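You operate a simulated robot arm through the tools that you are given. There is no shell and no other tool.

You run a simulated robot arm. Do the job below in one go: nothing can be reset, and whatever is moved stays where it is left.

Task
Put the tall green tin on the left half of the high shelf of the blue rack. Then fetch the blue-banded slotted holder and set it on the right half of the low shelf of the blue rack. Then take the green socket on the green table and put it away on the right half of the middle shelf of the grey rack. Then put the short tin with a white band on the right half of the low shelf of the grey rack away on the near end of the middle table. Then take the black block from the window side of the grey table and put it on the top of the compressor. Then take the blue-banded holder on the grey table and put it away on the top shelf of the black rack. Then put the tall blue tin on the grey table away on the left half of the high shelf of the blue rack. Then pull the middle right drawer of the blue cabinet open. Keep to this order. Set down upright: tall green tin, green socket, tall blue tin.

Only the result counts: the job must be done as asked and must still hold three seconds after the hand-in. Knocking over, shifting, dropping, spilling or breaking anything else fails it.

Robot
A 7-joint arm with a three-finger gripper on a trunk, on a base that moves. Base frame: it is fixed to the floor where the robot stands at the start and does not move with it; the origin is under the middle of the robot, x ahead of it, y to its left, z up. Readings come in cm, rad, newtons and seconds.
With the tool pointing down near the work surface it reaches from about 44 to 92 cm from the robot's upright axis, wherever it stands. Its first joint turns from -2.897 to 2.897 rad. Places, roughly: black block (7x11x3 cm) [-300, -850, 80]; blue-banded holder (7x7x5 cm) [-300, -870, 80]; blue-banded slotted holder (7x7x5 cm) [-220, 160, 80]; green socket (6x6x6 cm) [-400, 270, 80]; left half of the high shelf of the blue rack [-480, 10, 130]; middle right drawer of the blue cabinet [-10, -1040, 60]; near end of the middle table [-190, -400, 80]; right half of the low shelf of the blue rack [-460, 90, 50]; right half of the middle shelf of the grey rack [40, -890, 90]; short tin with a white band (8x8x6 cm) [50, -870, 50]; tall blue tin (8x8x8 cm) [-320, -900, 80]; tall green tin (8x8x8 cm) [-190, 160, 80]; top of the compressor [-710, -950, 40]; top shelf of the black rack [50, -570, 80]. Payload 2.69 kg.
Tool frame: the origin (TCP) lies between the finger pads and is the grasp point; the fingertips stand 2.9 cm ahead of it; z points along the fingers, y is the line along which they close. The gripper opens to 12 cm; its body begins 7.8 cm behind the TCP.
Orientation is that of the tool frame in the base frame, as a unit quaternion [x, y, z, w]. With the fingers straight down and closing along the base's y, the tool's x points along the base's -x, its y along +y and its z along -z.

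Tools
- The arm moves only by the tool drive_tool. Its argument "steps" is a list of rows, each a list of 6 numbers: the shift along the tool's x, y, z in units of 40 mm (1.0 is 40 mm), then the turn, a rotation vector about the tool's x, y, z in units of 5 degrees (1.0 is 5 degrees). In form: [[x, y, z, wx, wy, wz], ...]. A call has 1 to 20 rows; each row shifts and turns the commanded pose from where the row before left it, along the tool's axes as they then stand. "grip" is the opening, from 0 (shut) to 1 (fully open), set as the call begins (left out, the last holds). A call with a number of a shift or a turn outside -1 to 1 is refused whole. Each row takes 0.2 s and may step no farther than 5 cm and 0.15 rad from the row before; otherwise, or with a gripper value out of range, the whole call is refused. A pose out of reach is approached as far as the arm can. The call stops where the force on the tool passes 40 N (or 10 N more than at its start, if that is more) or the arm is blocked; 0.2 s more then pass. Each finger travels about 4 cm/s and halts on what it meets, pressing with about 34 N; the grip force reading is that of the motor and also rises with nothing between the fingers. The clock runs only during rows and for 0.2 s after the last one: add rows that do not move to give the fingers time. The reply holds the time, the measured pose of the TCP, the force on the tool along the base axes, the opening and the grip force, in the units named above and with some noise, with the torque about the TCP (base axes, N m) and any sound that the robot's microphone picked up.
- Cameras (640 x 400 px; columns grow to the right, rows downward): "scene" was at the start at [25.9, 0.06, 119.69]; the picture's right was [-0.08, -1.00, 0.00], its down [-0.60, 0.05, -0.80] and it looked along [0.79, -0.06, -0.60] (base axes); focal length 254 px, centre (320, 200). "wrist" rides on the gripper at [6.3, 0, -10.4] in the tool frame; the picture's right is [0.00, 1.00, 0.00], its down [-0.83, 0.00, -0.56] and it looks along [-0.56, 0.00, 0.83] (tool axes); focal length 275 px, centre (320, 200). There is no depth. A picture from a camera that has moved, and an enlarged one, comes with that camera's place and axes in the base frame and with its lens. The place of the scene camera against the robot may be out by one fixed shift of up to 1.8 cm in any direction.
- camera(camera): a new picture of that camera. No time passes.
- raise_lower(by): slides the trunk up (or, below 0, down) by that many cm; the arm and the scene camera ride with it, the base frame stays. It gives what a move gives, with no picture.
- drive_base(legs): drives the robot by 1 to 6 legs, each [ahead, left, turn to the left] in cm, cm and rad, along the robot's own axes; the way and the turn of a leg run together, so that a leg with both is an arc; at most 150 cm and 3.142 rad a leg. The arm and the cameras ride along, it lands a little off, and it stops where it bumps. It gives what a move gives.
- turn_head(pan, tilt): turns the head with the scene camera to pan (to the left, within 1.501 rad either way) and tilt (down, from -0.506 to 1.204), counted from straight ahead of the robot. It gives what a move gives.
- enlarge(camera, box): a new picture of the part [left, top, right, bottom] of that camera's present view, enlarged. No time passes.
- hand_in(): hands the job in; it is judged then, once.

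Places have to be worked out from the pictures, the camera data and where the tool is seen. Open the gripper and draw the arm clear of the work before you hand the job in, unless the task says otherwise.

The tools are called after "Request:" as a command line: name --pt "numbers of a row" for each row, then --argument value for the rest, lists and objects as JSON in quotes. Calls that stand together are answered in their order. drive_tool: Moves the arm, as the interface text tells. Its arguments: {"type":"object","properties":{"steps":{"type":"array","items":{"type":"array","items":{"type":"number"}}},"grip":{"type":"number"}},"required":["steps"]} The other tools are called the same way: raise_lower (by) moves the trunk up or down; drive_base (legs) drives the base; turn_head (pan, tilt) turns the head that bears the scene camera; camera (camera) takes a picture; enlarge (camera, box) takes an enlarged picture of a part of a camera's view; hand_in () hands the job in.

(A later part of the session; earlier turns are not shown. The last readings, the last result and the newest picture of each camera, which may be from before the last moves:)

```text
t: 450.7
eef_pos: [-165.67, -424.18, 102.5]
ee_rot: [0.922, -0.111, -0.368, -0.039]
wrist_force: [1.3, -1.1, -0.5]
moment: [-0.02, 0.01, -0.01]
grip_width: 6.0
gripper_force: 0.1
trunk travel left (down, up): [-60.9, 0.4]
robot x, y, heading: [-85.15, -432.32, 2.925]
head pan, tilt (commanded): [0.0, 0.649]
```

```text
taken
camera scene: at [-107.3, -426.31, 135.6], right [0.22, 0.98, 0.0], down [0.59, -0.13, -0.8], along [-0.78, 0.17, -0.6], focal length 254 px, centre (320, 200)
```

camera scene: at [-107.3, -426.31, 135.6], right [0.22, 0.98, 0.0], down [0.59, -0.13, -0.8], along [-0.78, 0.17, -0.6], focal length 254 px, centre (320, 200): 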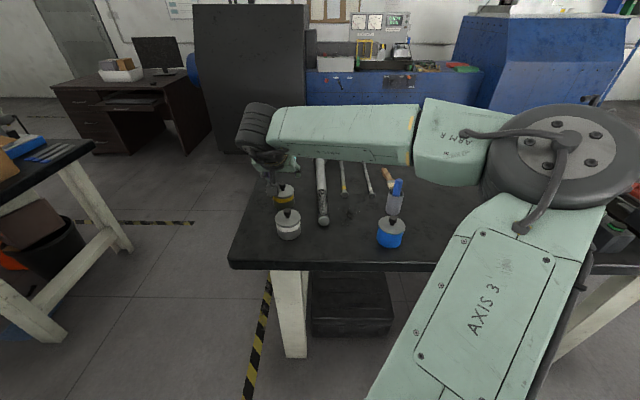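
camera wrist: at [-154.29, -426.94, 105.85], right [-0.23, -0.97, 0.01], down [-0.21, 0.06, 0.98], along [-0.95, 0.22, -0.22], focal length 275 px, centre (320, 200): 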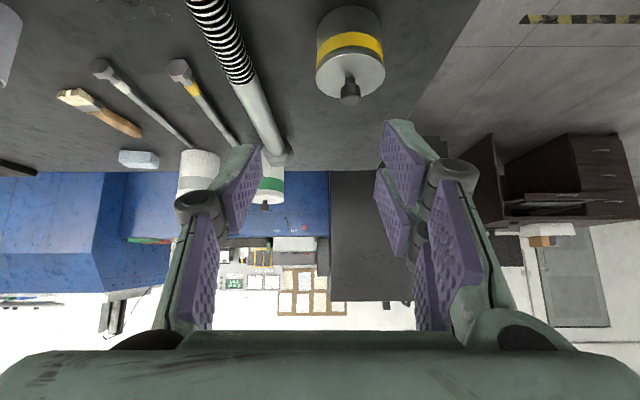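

The tin stands whole on the table's south end. I step 10 cm forward (away from the bin behind), turn left to face south and check the bin.

Request:
drive_base --legs '[[10, 0, 0], [0, 0, 1.55]]'

Request:
turn_head --pan 1.2 --tilt 0.5

Request:
camera --camera "scene"

```text
t: 455.8
eef_pos: [-103.34, -510.44, 102.56]
ee_rot: [0.731, 0.573, -0.288, 0.234]
wrist_force: [0.1, -0.3, -1.1]
moment: [0.01, -0.01, 0.0]
grip_width: 6.01
gripper_force: 0.0
trunk travel left (down, up): [-60.9, 0.4]
robot x, y, heading: [-95.26, -429.9, -1.789]
head pan, tilt (commanded): [0.0, 0.649]
```

```text
t: 457.2
eef_pos: [-103.4, -510.5, 102.5]
ee_rot: [0.731, 0.573, -0.288, 0.232]
wrist_force: [0.1, -0.5, 0.7]
moment: [-0.02, -0.01, 0.04]
grip_width: 5.98
gripper_force: 0.0
trunk travel left (down, up): [-60.9, 0.4]
robot x, y, heading: [-94.8, -429.93, -1.794]
head pan, tilt (commanded): [1.201, 0.499]
```

```text
taken
camera scene: at [-89.21, -449.7, 136.94], right [-0.56, -0.83, 0.0], down [-0.4, 0.27, -0.88], along [0.73, -0.49, -0.48], focal length 254 px, centre (320, 200)
```

scene: 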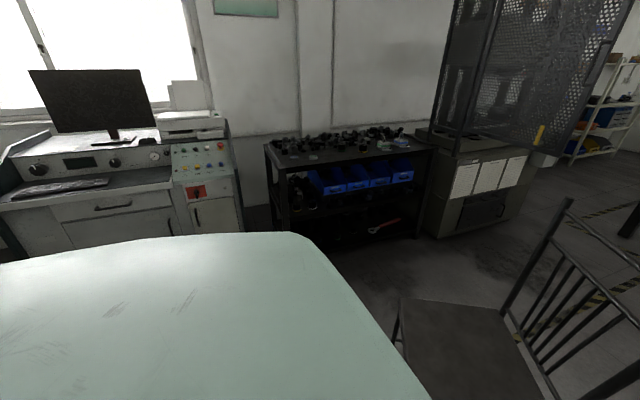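

The black rack (black bench with blue bins) is visible ahead-left. I shift right away from the chair and go down the aisle toward the grey table.

Request:
drive_base --legs '[[0, -18, 0], [88, -10, 0], [60, 0, 0], [60, 0, 0]]'

Request:
turn_head --pan -0.3 --tilt 0.4

Request:
camera --camera "scene"

Request:
turn_head --pan -1.0 --tilt 0.4

Request:
camera --camera "scene"

```text
t: 469.5
eef_pos: [-176.68, -707.44, 102.34]
ee_rot: [0.731, 0.573, -0.288, 0.232]
wrist_force: [0.0, 0.5, -0.2]
moment: [0.01, -0.01, 0.0]
grip_width: 6.01
gripper_force: 0.1
trunk travel left (down, up): [-60.9, 0.4]
robot x, y, heading: [-168.44, -627.31, -1.791]
head pan, tilt (commanded): [1.201, 0.499]
```

```text
t: 471.1
eef_pos: [-176.61, -707.36, 102.46]
ee_rot: [0.731, 0.573, -0.288, 0.233]
wrist_force: [0.2, -0.3, 0.3]
moment: [0.01, 0.01, -0.02]
grip_width: 6.0
gripper_force: 0.0
trunk travel left (down, up): [-60.9, 0.4]
robot x, y, heading: [-168.42, -626.87, -1.789]
head pan, tilt (commanded): [-0.3, 0.4]
```

```text
taken
camera scene: at [-174.78, -649.57, 137.85], right [-0.87, 0.5, 0.0], down [0.19, 0.34, -0.92], along [-0.46, -0.8, -0.39], focal length 254 px, centre (320, 200)
```

scene: 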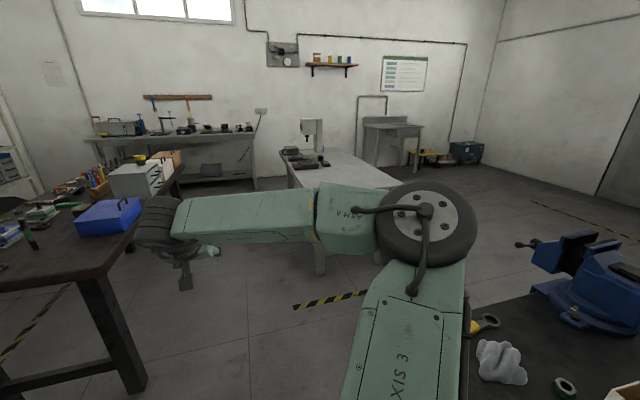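

```text
t: 472.2
eef_pos: [-176.6, -707.35, 102.4]
ee_rot: [0.731, 0.573, -0.288, 0.232]
wrist_force: [-0.5, 0.3, 0.5]
moment: [0.01, -0.01, 0.03]
grip_width: 5.97
gripper_force: 0.1
trunk travel left (down, up): [-60.9, 0.4]
robot x, y, heading: [-168.54, -627.0, -1.79]
head pan, tilt (commanded): [-1.0, 0.4]
```

```text
taken
camera scene: at [-178.88, -644.72, 137.86], right [-0.34, 0.94, 0.0], down [0.37, 0.13, -0.92], along [-0.86, -0.32, -0.39], focal length 254 px, centre (320, 200)
```

scene: 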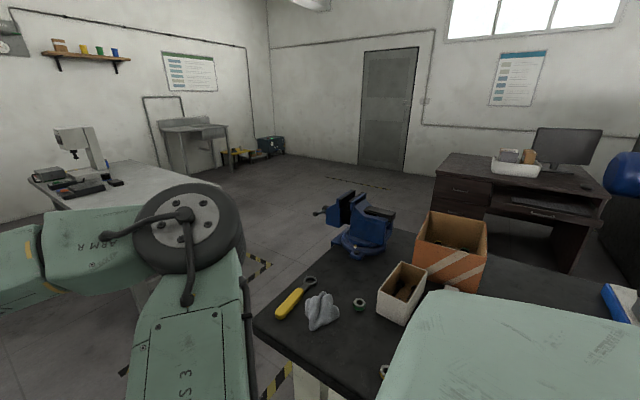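

The grey table with a microscope lies ahead-right; the teal compressor stands in the far corner. I go ahead 110 cm and look at the grey table.

Request:
drive_base --legs '[[110, -4, 0]]'

Request:
turn_head --pan -0.75 --tilt 0.5

Request:
camera --camera "scene"

Request:
turn_head --pan 0.2 --tilt 0.5

Request:
camera --camera "scene"

```text
t: 473.5
eef_pos: [-177.91, -711.96, 102.55]
ee_rot: [0.731, 0.573, -0.288, 0.232]
wrist_force: [0.0, -0.5, 0.4]
moment: [0.0, -0.02, 0.01]
grip_width: 6.02
gripper_force: 0.2
trunk travel left (down, up): [-60.9, 0.4]
robot x, y, heading: [-169.72, -631.66, -1.793]
head pan, tilt (commanded): [-1.0, 0.4]
stopped in leg 1: the robot was blocked; the commanded pose is now the measured one
```

```text
t: 474.2
eef_pos: [-177.86, -711.99, 102.44]
ee_rot: [0.731, 0.573, -0.289, 0.233]
wrist_force: [0.2, -0.2, -0.4]
moment: [-0.02, 0.02, 0.0]
grip_width: 5.99
gripper_force: 0.1
trunk travel left (down, up): [-60.9, 0.4]
robot x, y, heading: [-169.65, -631.62, -1.788]
head pan, tilt (commanded): [-0.75, 0.499]
```

```text
taken
camera scene: at [-178.9, -651.3, 136.94], right [-0.56, 0.83, 0.0], down [0.39, 0.27, -0.88], along [-0.72, -0.5, -0.48], focal length 254 px, centre (320, 200)
```

scene: 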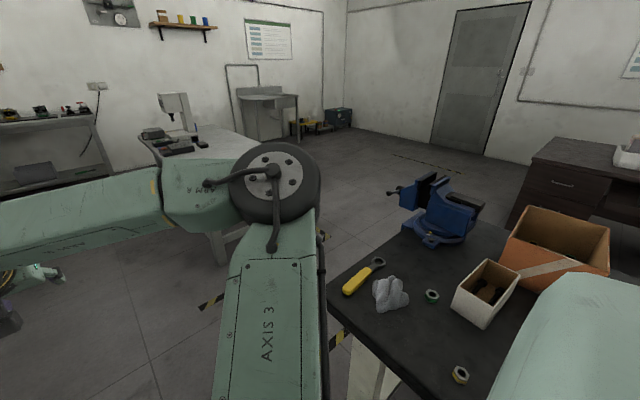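

```text
t: 475.5
eef_pos: [-177.83, -712.06, 102.56]
ee_rot: [0.731, 0.572, -0.289, 0.233]
wrist_force: [0.1, 0.0, -0.5]
moment: [0.01, 0.0, 0.01]
grip_width: 6.0
gripper_force: 0.1
trunk travel left (down, up): [-60.9, 0.4]
robot x, y, heading: [-169.68, -631.4, -1.791]
head pan, tilt (commanded): [0.201, 0.499]
```

```text
taken
camera scene: at [-171.57, -655.26, 136.94], right [-1.0, 0.02, 0.0], down [0.01, 0.48, -0.88], along [-0.02, -0.88, -0.48], focal length 254 px, centre (320, 200)
```

scene: 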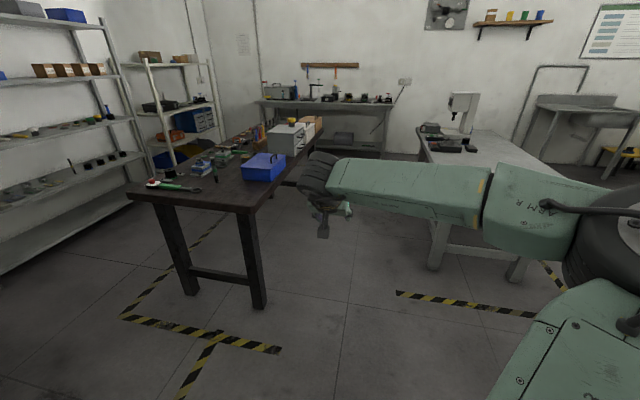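

Blocked after 5 cm: probably the bin standing left of the second table, at my front-right foot. I look down to the right.

Request:
turn_head --pan -0.5 --tilt 1.0

Request:
camera --camera "scene"

Request:
camera --camera "wrist"

```text
t: 476.6
eef_pos: [-177.84, -711.91, 102.5]
ee_rot: [0.731, 0.573, -0.289, 0.232]
wrist_force: [0.3, 0.0, 0.3]
moment: [-0.02, -0.03, 0.01]
grip_width: 6.01
gripper_force: 0.0
trunk travel left (down, up): [-60.9, 0.4]
robot x, y, heading: [-170.22, -631.93, -1.789]
head pan, tilt (commanded): [-0.499, 1.0]
```

```text
taken
camera scene: at [-175.98, -651.41, 132.84], right [-0.75, 0.66, 0.0], down [0.55, 0.63, -0.54], along [-0.36, -0.41, -0.84], focal length 254 px, centre (320, 200)
```

scene: 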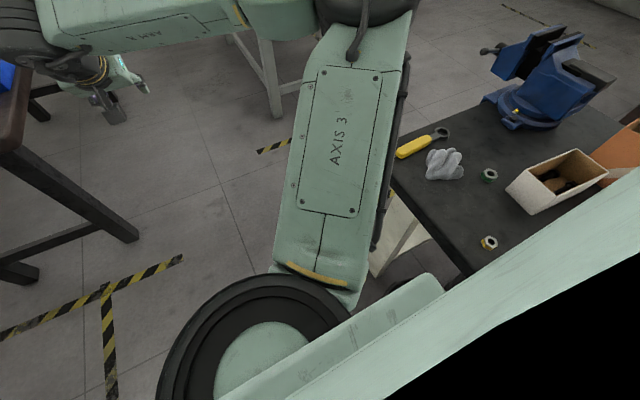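

```text
taken
camera wrist: at [-175.29, -700.66, 105.83], right [0.97, -0.23, 0.01], down [-0.06, -0.21, 0.98], along [-0.22, -0.95, -0.22], focal length 275 px, centre (320, 200)
```

wrist: 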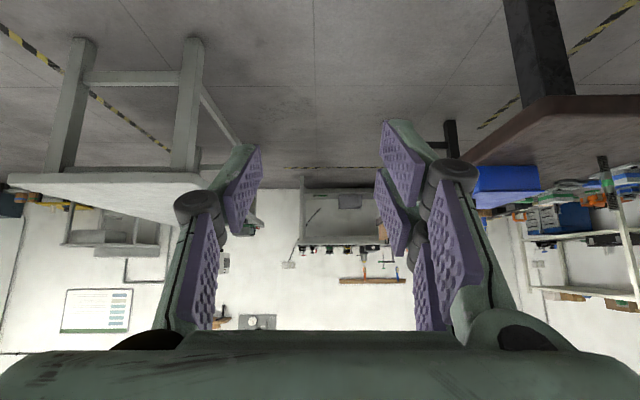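

It is the bin beside the table, at my right foot. I move 20 cm left (away from it) and then ahead past the table's end.

Request:
drive_base --legs '[[0, 20, 0], [92, 0, 0]]'

Request:
turn_head --pan -1.45 --tilt 0.6

Request:
camera --camera "scene"

Request:
turn_head --pan -0.5 --tilt 0.5

Request:
camera --camera "scene"

```text
t: 483.1
eef_pos: [-177.26, -805.41, 102.46]
ee_rot: [0.729, 0.576, -0.287, 0.233]
wrist_force: [-0.3, 0.3, 0.3]
moment: [-0.01, -0.02, -0.01]
grip_width: 5.99
gripper_force: 0.0
trunk travel left (down, up): [-60.9, 0.4]
robot x, y, heading: [-169.73, -725.31, -1.781]
head pan, tilt (commanded): [-0.499, 1.0]
```

```text
t: 484.3
eef_pos: [-177.2, -805.37, 102.44]
ee_rot: [0.728, 0.576, -0.288, 0.234]
wrist_force: [-0.2, -0.6, 0.2]
moment: [0.0, 0.0, -0.02]
grip_width: 5.99
gripper_force: 0.1
trunk travel left (down, up): [-60.9, 0.4]
robot x, y, heading: [-169.65, -725.18, -1.783]
head pan, tilt (commanded): [-1.45, 0.6]
```

```text
taken
camera scene: at [-180.14, -738.74, 136.03], right [0.09, 1.0, 0.0], down [0.56, -0.05, -0.82], along [-0.82, 0.07, -0.57], focal length 254 px, centre (320, 200)
```

scene: 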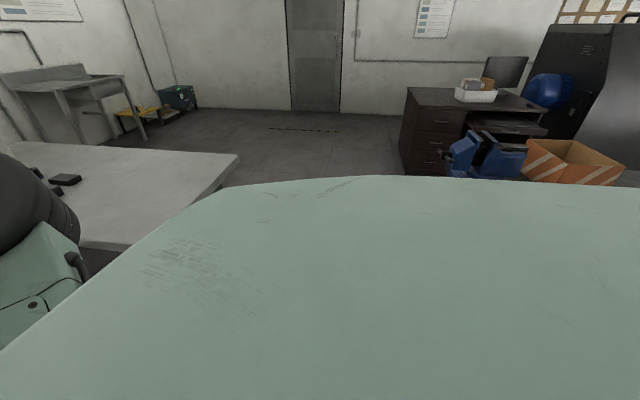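

```text
t: 485.6
eef_pos: [-177.21, -805.4, 102.51]
ee_rot: [0.729, 0.575, -0.288, 0.234]
wrist_force: [-0.3, -0.2, 0.5]
moment: [0.02, 0.02, -0.03]
grip_width: 6.01
gripper_force: 0.1
trunk travel left (down, up): [-60.9, 0.4]
robot x, y, heading: [-169.87, -724.79, -1.783]
head pan, tilt (commanded): [-0.499, 0.499]
```

```text
taken
camera scene: at [-177.28, -746.43, 136.94], right [-0.76, 0.65, 0.0], down [0.31, 0.36, -0.88], along [-0.57, -0.67, -0.48], focal length 254 px, centre (320, 200)
```

scene: 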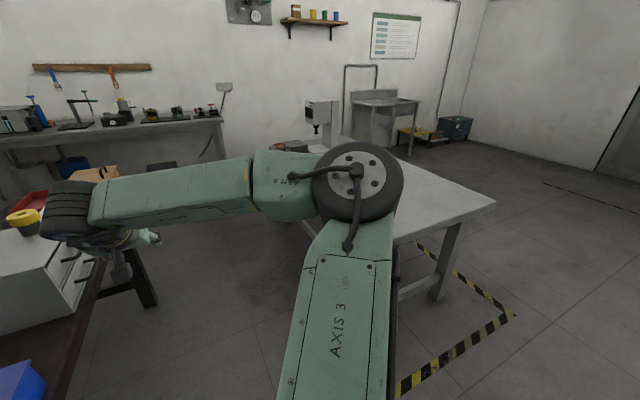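

The grey table's top is visible: the black block near [-286,-842], the holder near [-297,-861], a tall microscope at [-306,-900]. I drive down the aisle east of it to about [-214,-853] and turn right to face it.

Request:
drive_base --legs '[[100, -10, 0], [34, -3, 0], [0, 0, -1.59]]'

Request:
turn_head --pan 0.0 --tilt 0.6

Request:
camera --camera "scene"

Request:
camera --camera "wrist"

```text
t: 496.5
eef_pos: [-290.67, -844.16, 102.49]
ee_rot: [0.921, -0.112, -0.37, -0.04]
wrist_force: [-0.1, 0.1, 0.0]
moment: [0.0, -0.01, -0.02]
grip_width: 6.01
gripper_force: 0.0
trunk travel left (down, up): [-60.9, 0.4]
robot x, y, heading: [-210.35, -852.61, 2.917]
head pan, tilt (commanded): [-0.499, 0.499]
```

```text
t: 497.5
eef_pos: [-290.68, -844.28, 102.57]
ee_rot: [0.922, -0.113, -0.369, -0.04]
wrist_force: [-0.3, 0.2, -1.1]
moment: [-0.03, 0.01, 0.02]
grip_width: 5.99
gripper_force: 0.1
trunk travel left (down, up): [-60.9, 0.4]
robot x, y, heading: [-210.51, -852.76, 2.924]
head pan, tilt (commanded): [0.0, 0.6]
```

```text
taken
camera scene: at [-232.56, -846.56, 136.03], right [0.22, 0.98, 0.0], down [0.55, -0.13, -0.83], along [-0.8, 0.18, -0.56], focal length 254 px, centre (320, 200)
```

scene: 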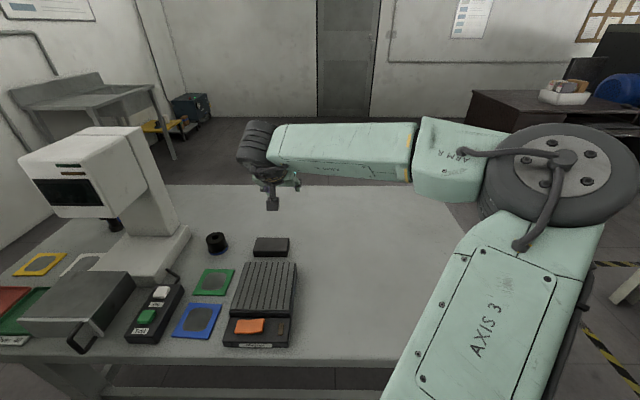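

```text
taken
camera wrist: at [-279.39, -847.03, 105.83], right [-0.23, -0.97, 0.01], down [-0.21, 0.06, 0.98], along [-0.95, 0.23, -0.22], focal length 275 px, centre (320, 200)
```

wrist: 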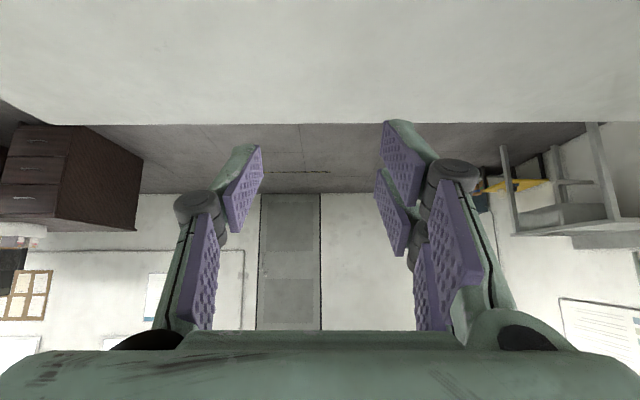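

I can see the black block behind the ribbed device, the blue-banded holder left of it. I enlarge.

Request:
enlarge --camera "scene" --box '[160, 210, 320, 330]'

Request:
enlarge --camera "scene" --box '[0, 120, 200, 260]'

```text
3.33 times, centred on (240, 270) of scene
camera zoom: at [-232.56, -846.56, 136.03], right [0.22, 0.98, 0.0], down [0.55, -0.13, -0.83], along [-0.8, 0.18, -0.56], focal length 848 px, centre (587, -33)
```

zoom: 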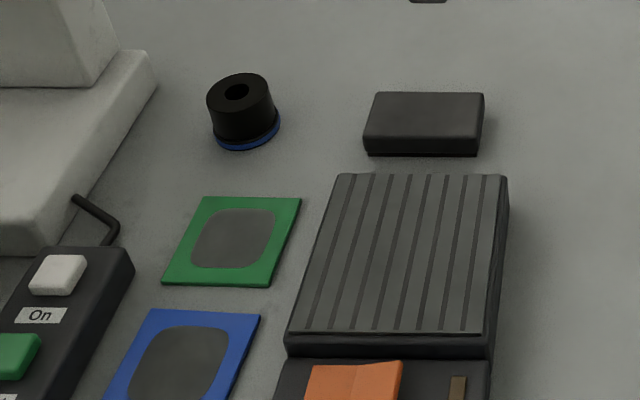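

```text
2.86 times, centred on (100, 190) of scene
camera zoom: at [-232.56, -846.56, 136.03], right [0.22, 0.98, 0.0], down [0.55, -0.13, -0.83], along [-0.8, 0.18, -0.56], focal length 727 px, centre (949, 229)
```

zoom: 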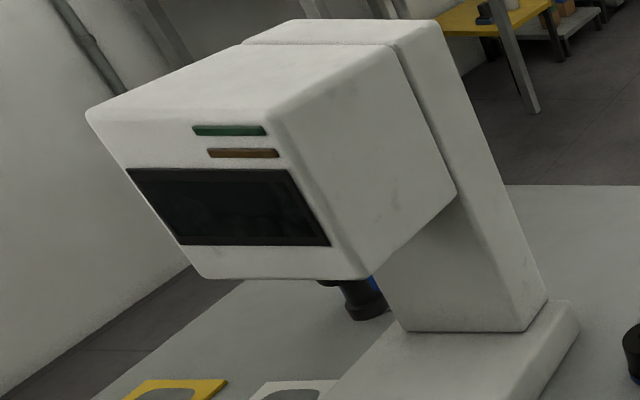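

The block (about 11 cm across, 7 cm deep) has roughly 5 cm of room to the device in front, so I will grip it front-to-back with the hand vertical. I pitch the hand to vertical first, and open it.

Request:
drive_tool --pt "0 0 0 0 1 0" --pt "0 0 0 0 1 0" --pt "0 0 0 0 1 0" --pt "0 0 0 0 1 0" --pt "0 0 0 0 1 0" --pt "0 0 0 0 1 0" --pt "0 0 0 0 1 0" --pt "0 0 0 0 1 0" --pt "0 0 0 0 0.9 0" --pt "0 0 0 0 0 0" --grip 0.8

Request:
camera --camera "wrist"

Request:
camera --camera "scene"

```text
t: 499.7
eef_pos: [-290.67, -844.27, 102.41]
ee_rot: [0.993, -0.12, 0.008, 0.005]
wrist_force: [-0.3, 0.0, -0.2]
moment: [0.0, -0.04, -0.01]
grip_width: 9.58
gripper_force: 0.1
trunk travel left (down, up): [-60.9, 0.4]
robot x, y, heading: [-210.6, -852.91, 2.92]
head pan, tilt (commanded): [0.0, 0.6]
```

```text
taken
camera wrist: at [-284.86, -845.65, 113.15], right [-0.23, -0.97, 0.01], down [-0.82, 0.2, 0.54], along [-0.53, 0.12, -0.84], focal length 275 px, centre (320, 200)
```

wrist: 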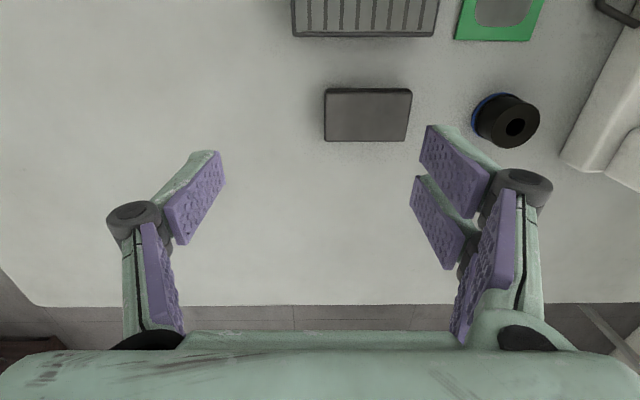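

```text
taken
camera scene: at [-232.55, -846.57, 136.04], right [0.22, 0.98, 0.0], down [0.55, -0.12, -0.83], along [-0.8, 0.18, -0.56], focal length 254 px, centre (320, 200)
```

scene: 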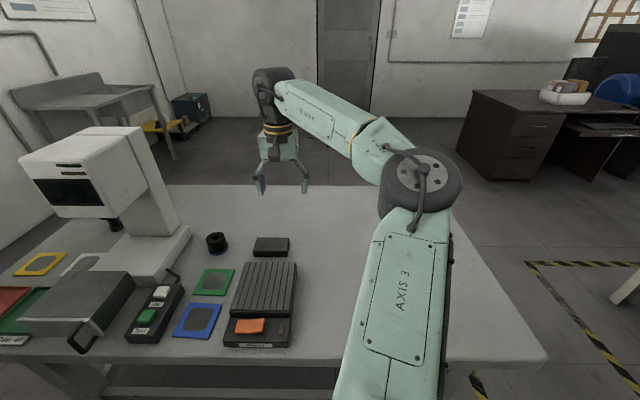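

Vertical now. The block's centre computes to about [-295.6,-849.3], size ≈6.5×10.5 cm. I roll the hand +90° so that it closes front-to-back.

Request:
drive_tool --pt "0 0 0 0 0 1" --pt "0 0 0 0 0 1" --pt "0 0 0 0 0 1" --pt "0 0 0 0 0 1" --pt "0 0 0 0 0 1" --pt "0 0 0 0 0 1" --pt "0 0 0 0 0 1" --pt "0 0 0 0 0 1" --pt "0 0 0 0 0 1" --pt "0 0 0 0 0 1" --pt "0 0 0 0 0 1" --pt "0 0 0 0 0 1" --pt "0 0 0 0 0 1" --pt "0 0 0 0 0 1" --pt "0 0 0 0 0 1" --pt "0 0 0 0 0 1" --pt "0 0 0 0 0 1" --pt "0 0 0 0 0 1" --pt "0 0 0 0 0 0" --grip 0.8

Request:
camera --camera "wrist"

```text
t: 503.7
eef_pos: [-290.59, -844.32, 102.46]
ee_rot: [-0.617, 0.787, -0.009, 0.001]
wrist_force: [0.3, -0.4, 0.5]
moment: [0.02, -0.01, -0.01]
grip_width: 9.61
gripper_force: 0.1
trunk travel left (down, up): [-60.9, 0.4]
robot x, y, heading: [-210.17, -852.61, 2.917]
head pan, tilt (commanded): [0.0, 0.6]
```

```text
taken
camera wrist: at [-292.42, -850.26, 113.07], right [-0.97, 0.23, -0.02], down [0.19, 0.82, 0.55], along [0.14, 0.53, -0.84], focal length 275 px, centre (320, 200)
```

wrist: 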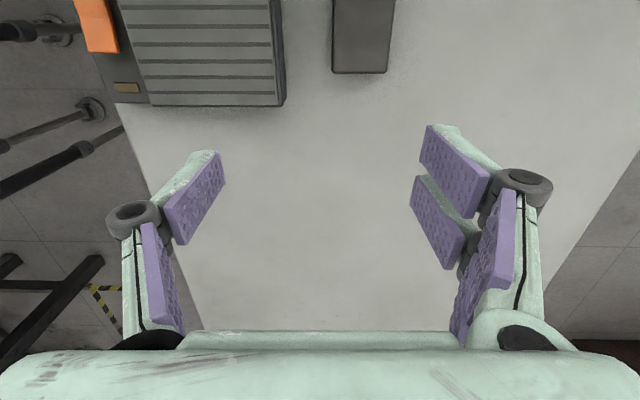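

I move above the block and come down to about z 92 to check alignment.

Request:
drive_tool --pt "0.756 0.4575 0 0 0 0" --pt "0.756 0.4575 0 0 0 0" --pt "0 0 0.8 0 0 0" --pt "0 0 0.8 0 0 0" --pt "0 0 0.8 0 0 0" --pt "0 0 0 0 0 0" --grip 0.8

Request:
camera --camera "wrist"

Request:
enlarge --camera "scene" --box '[180, 180, 340, 300]'

```text
t: 505.1
eef_pos: [-295.6, -849.36, 92.77]
ee_rot: [-0.617, 0.787, -0.009, 0.001]
wrist_force: [0.6, 0.6, -0.7]
moment: [-0.01, -0.02, -0.02]
grip_width: 9.6
gripper_force: 0.0
trunk travel left (down, up): [-60.9, 0.4]
robot x, y, heading: [-210.67, -852.81, 2.919]
head pan, tilt (commanded): [0.0, 0.6]
```

```text
taken
camera wrist: at [-297.33, -855.43, 103.45], right [-0.97, 0.23, -0.02], down [0.19, 0.82, 0.55], along [0.14, 0.53, -0.84], focal length 275 px, centre (320, 200)
```

wrist: 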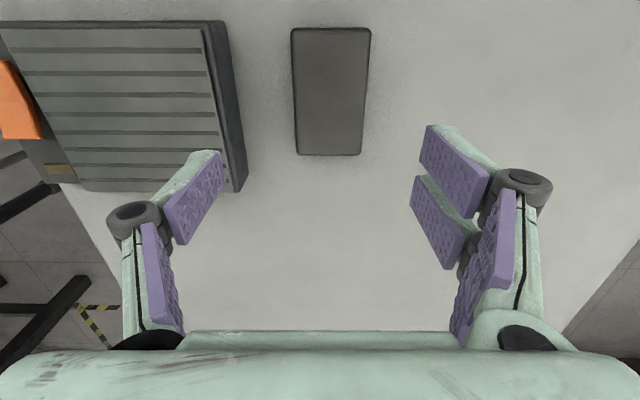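

```text
3.33 times, centred on (260, 240) of scene
camera zoom: at [-232.55, -846.57, 136.04], right [0.22, 0.98, 0.0], down [0.55, -0.12, -0.83], along [-0.8, 0.18, -0.56], focal length 848 px, centre (520, 67)
```

zoom: 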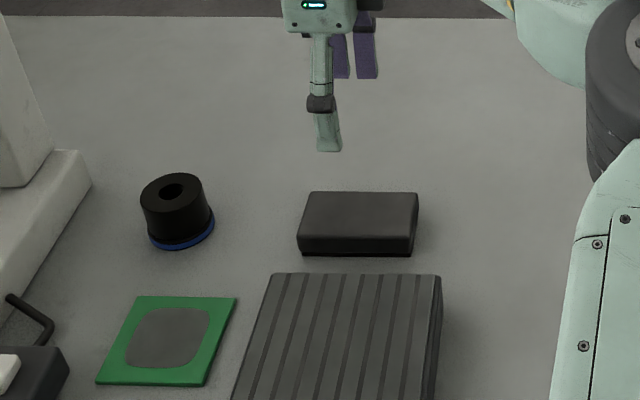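

The block's centre is at about [-296.6,-850.3]; I correct 1.2/0.7 cm and descend to z≈82.5, then check.

Request:
drive_tool --pt "0.29 0.185 0 0 0 0" --pt "0 0 0.85 0 0 0" --pt "0 0 0.85 0 0 0" --pt "0 0 0.85 0 0 0" --pt "0 0 0 0 0 0" --grip 0.8

Request:
camera --camera "wrist"

Request:
enlarge --camera "scene" --box '[180, 180, 340, 300]'

```text
t: 506.3
eef_pos: [-296.3, -850.38, 82.62]
ee_rot: [-0.617, 0.787, -0.009, 0.001]
wrist_force: [-0.1, 0.3, -0.8]
moment: [-0.01, 0.01, 0.04]
grip_width: 9.62
gripper_force: 0.0
trunk travel left (down, up): [-60.9, 0.4]
robot x, y, heading: [-210.3, -852.75, 2.919]
head pan, tilt (commanded): [0.0, 0.6]
```

```text
taken
camera wrist: at [-298.04, -856.47, 93.17], right [-0.97, 0.23, -0.02], down [0.19, 0.82, 0.55], along [0.14, 0.53, -0.84], focal length 275 px, centre (320, 200)
```

wrist: 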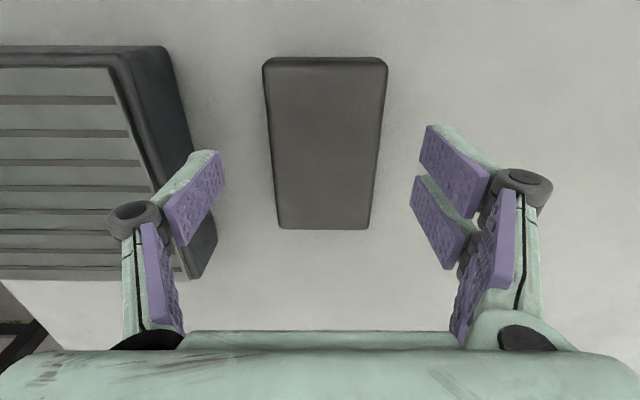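

```text
3.33 times, centred on (260, 240) of scene
camera zoom: at [-232.55, -846.57, 136.04], right [0.22, 0.98, 0.0], down [0.55, -0.12, -0.83], along [-0.8, 0.18, -0.56], focal length 848 px, centre (520, 67)
```

zoom: 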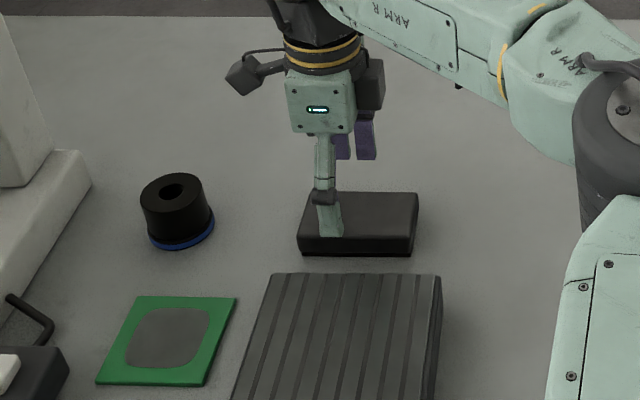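

The block lies centred between the fingers in the wrist view (its top probably at z≈78). I descend slowly the last 3.4 cm.

Request:
drive_tool --pt "0 0.05 0.25 0 0 0" --pt "0 0 0.25 0 0 0" --pt "0 0 0.2 0 0 0" --pt "0 0 0 0 0 0" --grip 0.8

Request:
camera --camera "wrist"

Request:
enlarge --camera "scene" --box '[180, 180, 340, 300]'

```text
t: 507.3
eef_pos: [-296.63, -850.33, 79.92]
ee_rot: [-0.617, 0.787, -0.009, 0.002]
wrist_force: [0.4, 0.2, 0.6]
moment: [0.0, -0.02, 0.0]
grip_width: 9.58
gripper_force: 0.0
trunk travel left (down, up): [-60.9, 0.4]
robot x, y, heading: [-210.53, -852.87, 2.912]
head pan, tilt (commanded): [0.0, 0.6]
```

```text
taken
camera wrist: at [-298.27, -856.48, 90.45], right [-0.97, 0.23, -0.02], down [0.19, 0.82, 0.55], along [0.14, 0.53, -0.84], focal length 275 px, centre (320, 200)
```

wrist: 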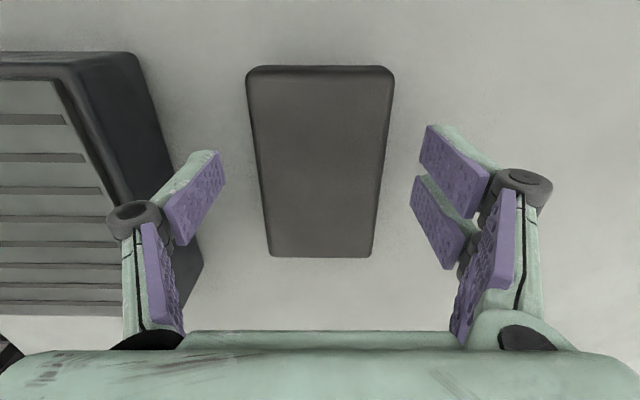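

```text
3.33 times, centred on (260, 240) of scene
camera zoom: at [-232.56, -846.57, 136.03], right [0.22, 0.98, 0.0], down [0.55, -0.12, -0.83], along [-0.8, 0.18, -0.56], focal length 848 px, centre (520, 67)
```

zoom: 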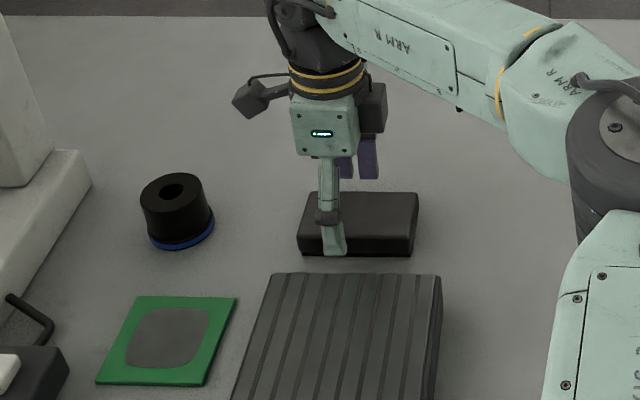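

The scale change shows the block's top at z≈77 and the table at ≈74.2. I go down 2 cm more in small steps, and 0.8 cm toward the block's middle.

Request:
drive_tool --pt "-0.2 0 0 0 0 0" --pt "0 0 0.2 0 0 0" --pt "0 0 0.2 0 0 0" --pt "0 0 0.1 0 0 0" --pt "0 0 0 0 0 0" --grip 0.8

Request:
camera --camera "wrist"

```text
t: 508.5
eef_pos: [-296.39, -849.58, 77.78]
ee_rot: [-0.616, 0.788, -0.009, 0.002]
wrist_force: [-0.3, -0.1, -0.8]
moment: [0.0, 0.0, 0.06]
grip_width: 9.6
gripper_force: 0.1
trunk travel left (down, up): [-60.9, 0.4]
robot x, y, heading: [-210.52, -852.5, 2.923]
head pan, tilt (commanded): [0.0, 0.6]
```

```text
taken
camera wrist: at [-298.04, -855.74, 88.45], right [-0.97, 0.23, -0.02], down [0.19, 0.82, 0.55], along [0.14, 0.53, -0.84], focal length 275 px, centre (320, 200)
```

wrist: 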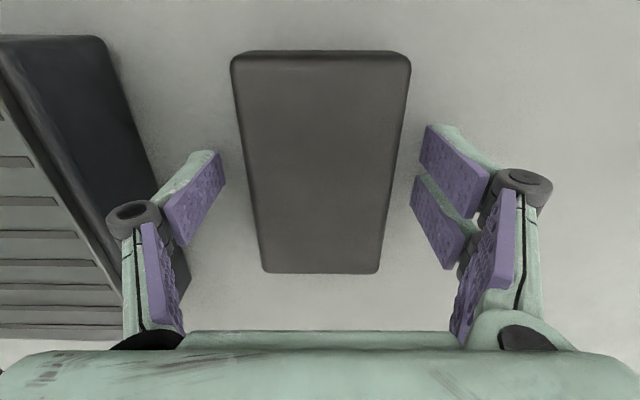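

Fingers straddle the block. I close.

Request:
drive_tool --pt "0 0 0 0 0 0" --pt "0 0 0 0 0 0" --pt "0 0 0 0 0 0" --pt "0 0 0 0 0 0" --pt "0 0 0 0 0 0" --pt "0 0 0 0 0 0" --grip 0

Request:
camera --camera "wrist"

```text
t: 509.9
eef_pos: [-296.37, -849.63, 77.8]
ee_rot: [-0.617, 0.787, -0.01, 0.001]
wrist_force: [-0.1, -0.2, 0.7]
moment: [-0.02, -0.01, -0.04]
grip_width: 6.55
gripper_force: 34.1
trunk travel left (down, up): [-60.9, 0.4]
robot x, y, heading: [-210.28, -852.94, 2.92]
head pan, tilt (commanded): [0.0, 0.6]
```

```text
taken
camera wrist: at [-298.05, -855.73, 88.48], right [-0.97, 0.23, -0.02], down [0.19, 0.82, 0.55], along [0.14, 0.53, -0.84], focal length 275 px, centre (320, 200)
```

wrist: 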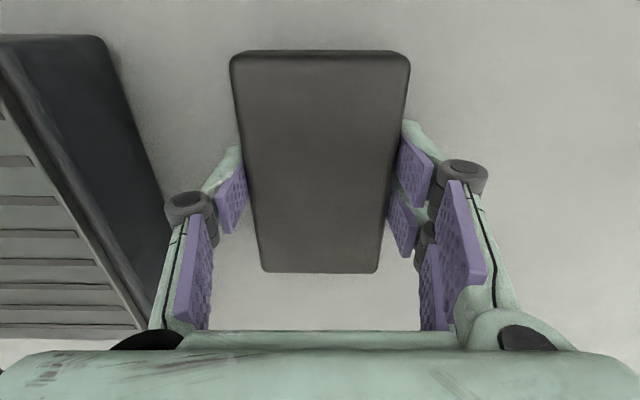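

Held at 6.55 cm. I lift it 24 cm straight up.

Request:
drive_tool --pt "0 0 -0.5 0 0 0" --pt "0 0 -1 0 0 0" --pt "0 0 -1 0 0 0" --pt "0 0 -1 0 0 0" --pt "0 0 -1 0 0 0" --pt "0 0 -1 0 0 0" --pt "0 0 -0.7 0 0 0" --pt "0 0 0 0 0 0" --grip 0

Request:
camera --camera "wrist"

Request:
camera --camera "scene"

```text
t: 511.7
eef_pos: [-296.71, -849.2, 102.61]
ee_rot: [-0.617, 0.787, -0.01, 0.003]
wrist_force: [-0.5, 0.4, -1.6]
moment: [-0.03, 0.0, -0.02]
grip_width: 6.54
gripper_force: 33.5
trunk travel left (down, up): [-60.9, 0.4]
robot x, y, heading: [-210.6, -852.74, 2.915]
head pan, tilt (commanded): [0.0, 0.6]
```

```text
taken
camera wrist: at [-298.5, -855.37, 113.28], right [-0.97, 0.23, -0.02], down [0.19, 0.82, 0.55], along [0.14, 0.53, -0.84], focal length 275 px, centre (320, 200)
```

wrist: 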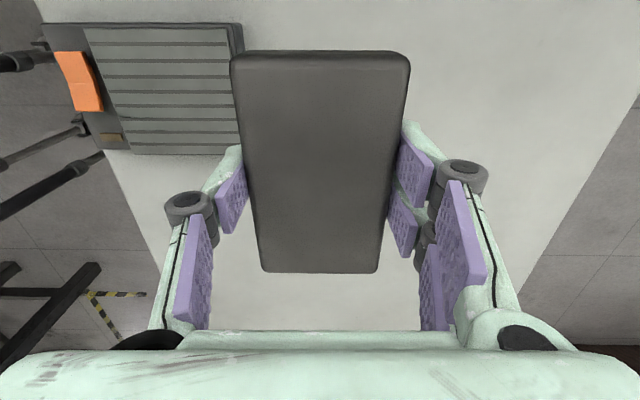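

```text
taken
camera scene: at [-232.58, -846.56, 136.03], right [0.22, 0.98, 0.0], down [0.55, -0.12, -0.82], along [-0.8, 0.18, -0.57], focal length 254 px, centre (320, 200)
```

scene: 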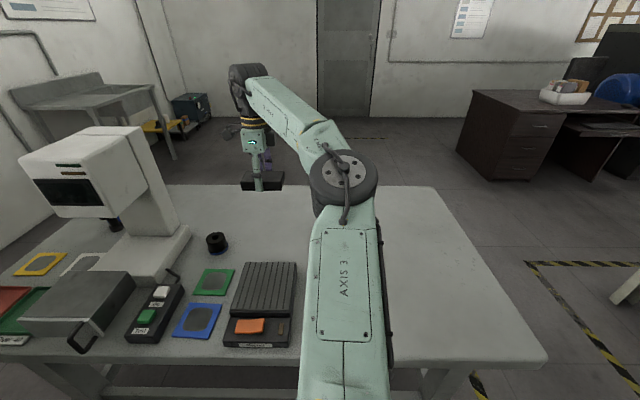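

The block is lifted. I draw it back 18 cm, then strafe north past the grey table and go west toward the compressor.

Request:
drive_tool --pt "0 -0.9 0 0 0 0" --pt "0 -0.9 0 0 0 0" --pt "0 -0.9 0 0 0 0" --pt "0 -0.9 0 0 0 0" --pt "0 -0.9 0 0 0 0" --pt "0 0 0 0 0 0" --grip 0

Request:
drive_base --legs '[[0, -112, 0], [150, 0, 0], [0, 0, 0.74]]'

Request:
turn_head --pan 0.0 --tilt 0.4

Request:
camera --camera "scene"

```text
t: 513.1
eef_pos: [-279.09, -853.58, 103.02]
ee_rot: [-0.617, 0.787, -0.009, 0.002]
wrist_force: [-0.4, -0.2, -1.5]
moment: [0.02, 0.0, 0.04]
grip_width: 6.53
gripper_force: 34.1
trunk travel left (down, up): [-60.9, 0.4]
robot x, y, heading: [-210.41, -852.63, 2.924]
head pan, tilt (commanded): [0.0, 0.6]
```

```text
t: 531.2
eef_pos: [-382.11, -754.53, 102.86]
ee_rot: [0.857, -0.516, 0.008, -0.005]
wrist_force: [-0.7, -0.6, -1.5]
moment: [-0.02, 0.01, -0.02]
grip_width: 6.54
gripper_force: 34.6
trunk travel left (down, up): [-60.9, 0.4]
robot x, y, heading: [-330.99, -708.3, -2.636]
head pan, tilt (commanded): [0.0, 0.6]
```

```text
t: 531.9
eef_pos: [-381.99, -754.61, 102.87]
ee_rot: [0.856, -0.516, 0.009, -0.005]
wrist_force: [-0.2, -0.4, -0.8]
moment: [-0.02, 0.0, 0.02]
grip_width: 6.52
gripper_force: 34.0
trunk travel left (down, up): [-60.9, 0.4]
robot x, y, heading: [-331.32, -707.94, -2.632]
head pan, tilt (commanded): [0.0, 0.4]
```

```text
taken
camera scene: at [-351.44, -719.38, 137.85], right [-0.48, 0.88, 0.0], down [0.34, 0.19, -0.92], along [-0.81, -0.45, -0.39], focal length 254 px, centre (320, 200)
```

scene: 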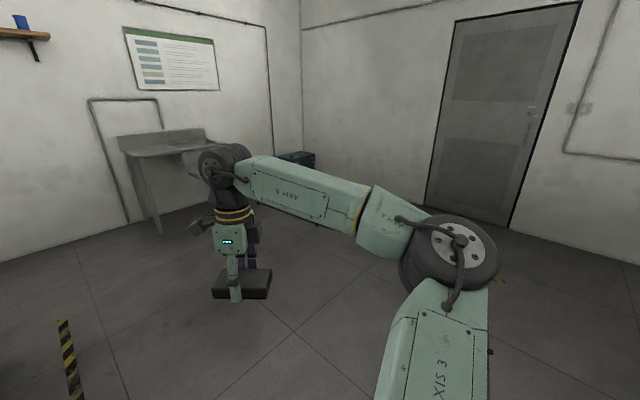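

The way to the compressor is free. I drive 150 + 100 cm ahead.

Request:
drive_base --legs '[[150, 0, 0], [90, 0, 0]]'

Request:
turn_head --pan 0.1 --tilt 0.6

Request:
camera --camera "scene"

Request:
camera --camera "wrist"

```text
t: 543.7
eef_pos: [-590.89, -873.6, 102.81]
ee_rot: [0.861, -0.509, 0.008, -0.005]
wrist_force: [0.3, 1.2, -0.8]
moment: [0.0, 0.02, 0.03]
grip_width: 6.54
gripper_force: 34.3
trunk travel left (down, up): [-60.9, 0.4]
robot x, y, heading: [-540.83, -826.63, -2.619]
head pan, tilt (commanded): [0.0, 0.4]
```

```text
t: 544.4
eef_pos: [-591.0, -873.71, 102.93]
ee_rot: [0.861, -0.509, 0.009, -0.005]
wrist_force: [0.3, 0.3, -1.0]
moment: [0.0, 0.02, -0.01]
grip_width: 6.52
gripper_force: 33.9
trunk travel left (down, up): [-60.9, 0.4]
robot x, y, heading: [-540.86, -826.62, -2.62]
head pan, tilt (commanded): [0.099, 0.6]
```

```text
taken
camera scene: at [-560.07, -838.66, 136.04], right [-0.58, 0.81, 0.0], down [0.46, 0.33, -0.83], along [-0.67, -0.48, -0.56], focal length 254 px, centre (320, 200)
```

scene: 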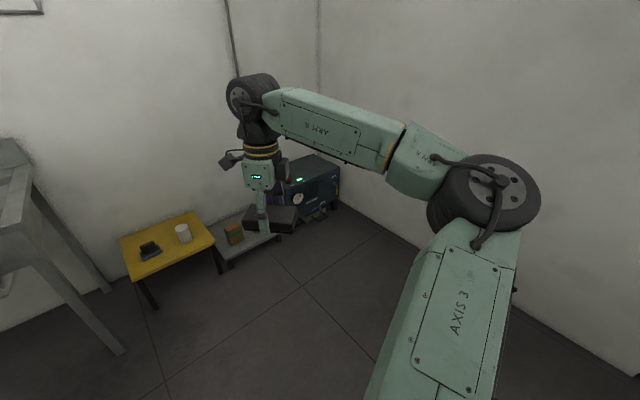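

```text
taken
camera wrist: at [-588.25, -879.31, 113.54], right [-0.87, -0.49, -0.02], down [-0.41, 0.73, 0.55], along [-0.25, 0.49, -0.84], focal length 275 px, centre (320, 200)
```

wrist: 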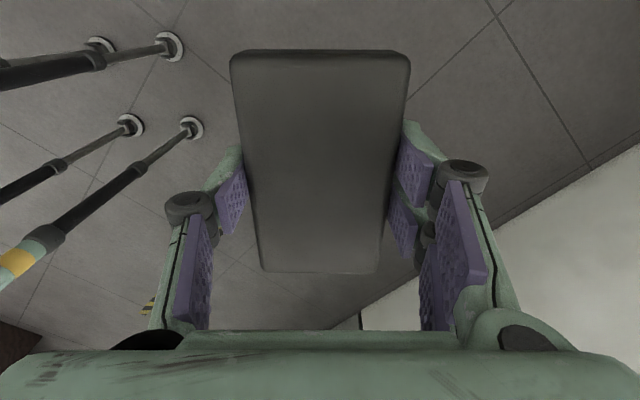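

The compressor stands in the corner near [-705,-954], the wall at x≈-718. To keep my elbow off the wall I approach from the north-east: I drive to about [-620,-908] and turn to heading -2.75.

Request:
drive_base --legs '[[109, 31, 0], [0, 0, -0.13]]'

Request:
turn_head --pan 0.2 --tilt 0.75

Request:
camera --camera "scene"

Request:
camera --camera "wrist"

```text
t: 550.8
eef_pos: [-675.47, -948.11, 102.97]
ee_rot: [0.827, -0.562, 0.008, -0.004]
wrist_force: [-0.4, -0.3, -1.5]
moment: [0.0, 0.01, 0.01]
grip_width: 6.5
gripper_force: 34.3
trunk travel left (down, up): [-60.9, 0.4]
robot x, y, heading: [-619.73, -907.51, -2.744]
head pan, tilt (commanded): [0.099, 0.6]
```

```text
t: 551.5
eef_pos: [-675.35, -948.06, 102.92]
ee_rot: [0.827, -0.562, 0.008, -0.005]
wrist_force: [0.4, 0.2, -1.0]
moment: [0.0, 0.02, 0.01]
grip_width: 6.5
gripper_force: 33.8
trunk travel left (down, up): [-60.9, 0.4]
robot x, y, heading: [-620.38, -907.56, -2.746]
head pan, tilt (commanded): [0.201, 0.75]
```

```text
taken
camera scene: at [-639.53, -917.38, 134.75], right [-0.56, 0.83, 0.0], down [0.56, 0.38, -0.73], along [-0.61, -0.41, -0.68], focal length 254 px, centre (320, 200)
```

scene: 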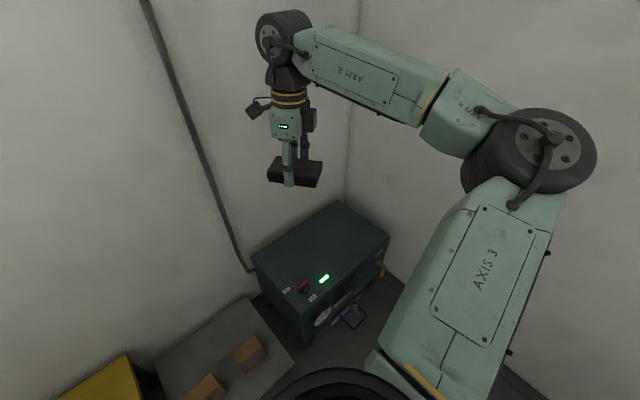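

```text
taken
camera wrist: at [-673.41, -953.96, 113.54], right [-0.93, -0.37, -0.02], down [-0.32, 0.77, 0.55], along [-0.19, 0.51, -0.84], focal length 275 px, centre (320, 200)
```

wrist: 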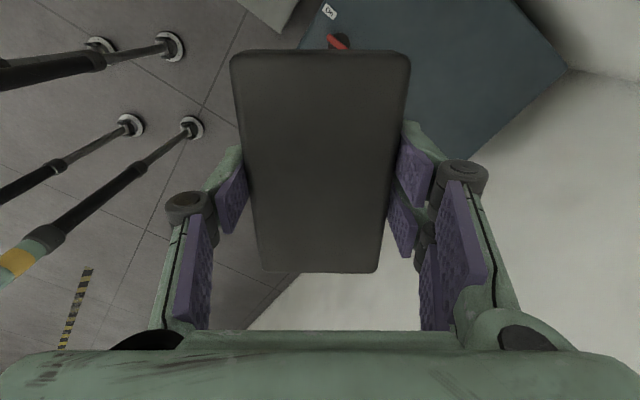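

The compressor's top spans roughly [-677,-978]–[-721,-932], controls along its near edge; its centre is about [-701,-956]. I move the base 14 cm ahead and lower the trunk by 45 cm.

Request:
drive_base --legs '[[14, 0, 0]]'

Request:
raise_lower --by -42

Request:
camera --camera "scene"

Request:
camera --camera "wrist"

```text
t: 552.8
eef_pos: [-688.32, -953.4, 102.81]
ee_rot: [0.827, -0.562, 0.008, -0.005]
wrist_force: [-0.2, 0.2, -0.9]
moment: [0.01, -0.04, 0.0]
grip_width: 6.55
gripper_force: 33.7
trunk travel left (down, up): [-60.9, 0.4]
robot x, y, heading: [-632.89, -912.8, -2.747]
head pan, tilt (commanded): [0.201, 0.75]
```

```text
refused: -42 is not a number from -40 to 40
```

```text
taken
camera scene: at [-652.51, -922.8, 134.72], right [-0.56, 0.83, 0.0], down [0.57, 0.38, -0.73], along [-0.6, -0.41, -0.68], focal length 254 px, centre (320, 200)
```

scene: 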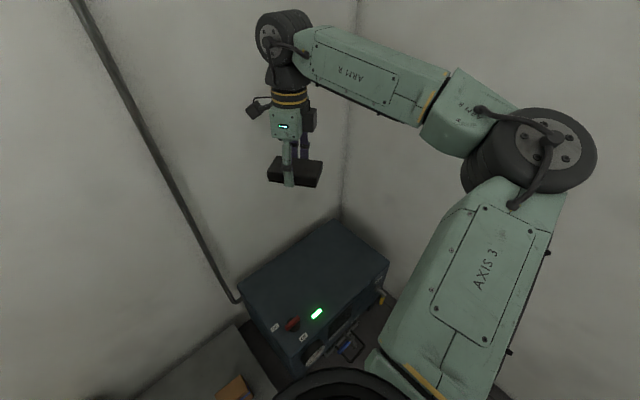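

```text
taken
camera wrist: at [-686.36, -959.38, 113.48], right [-0.93, -0.37, -0.02], down [-0.32, 0.77, 0.55], along [-0.19, 0.51, -0.84], focal length 275 px, centre (320, 200)
```

wrist: 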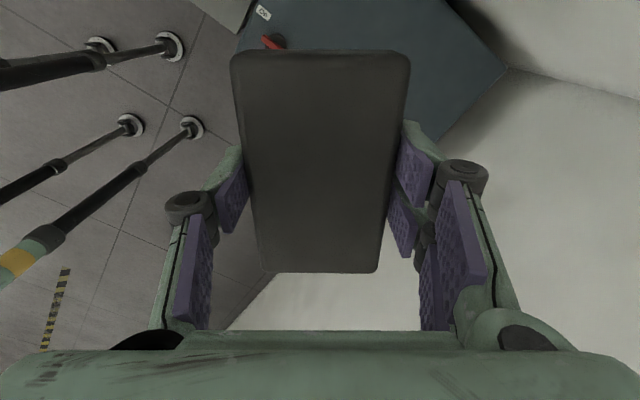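

I lower the trunk by 40 cm.

Request:
raise_lower --by -40

Request:
camera --camera "scene"

Request:
camera --camera "wrist"

```text
t: 556.7
eef_pos: [-688.29, -953.47, 62.88]
ee_rot: [0.827, -0.562, 0.009, -0.005]
wrist_force: [-0.5, 0.2, -1.0]
moment: [-0.02, 0.03, -0.03]
grip_width: 6.55
gripper_force: 33.7
trunk travel left (down, up): [-20.9, 40.4]
robot x, y, heading: [-632.65, -912.65, -2.745]
head pan, tilt (commanded): [0.201, 0.75]
```

```text
taken
camera scene: at [-652.43, -922.77, 94.75], right [-0.56, 0.83, 0.0], down [0.56, 0.38, -0.73], along [-0.61, -0.41, -0.68], focal length 254 px, centre (320, 200)
```

scene: 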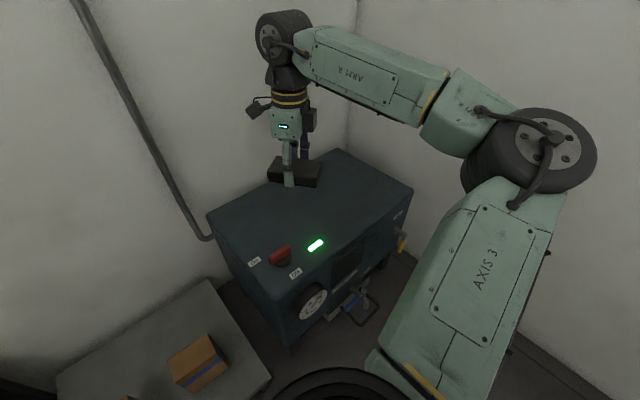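

```text
taken
camera wrist: at [-686.3, -959.35, 73.54], right [-0.93, -0.37, -0.02], down [-0.32, 0.77, 0.55], along [-0.19, 0.51, -0.84], focal length 275 px, centre (320, 200)
```

wrist: 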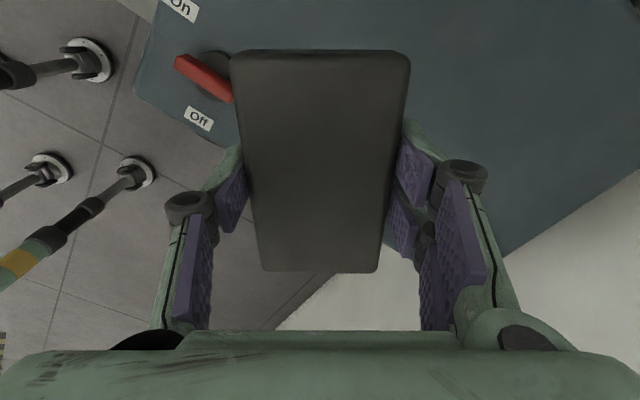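

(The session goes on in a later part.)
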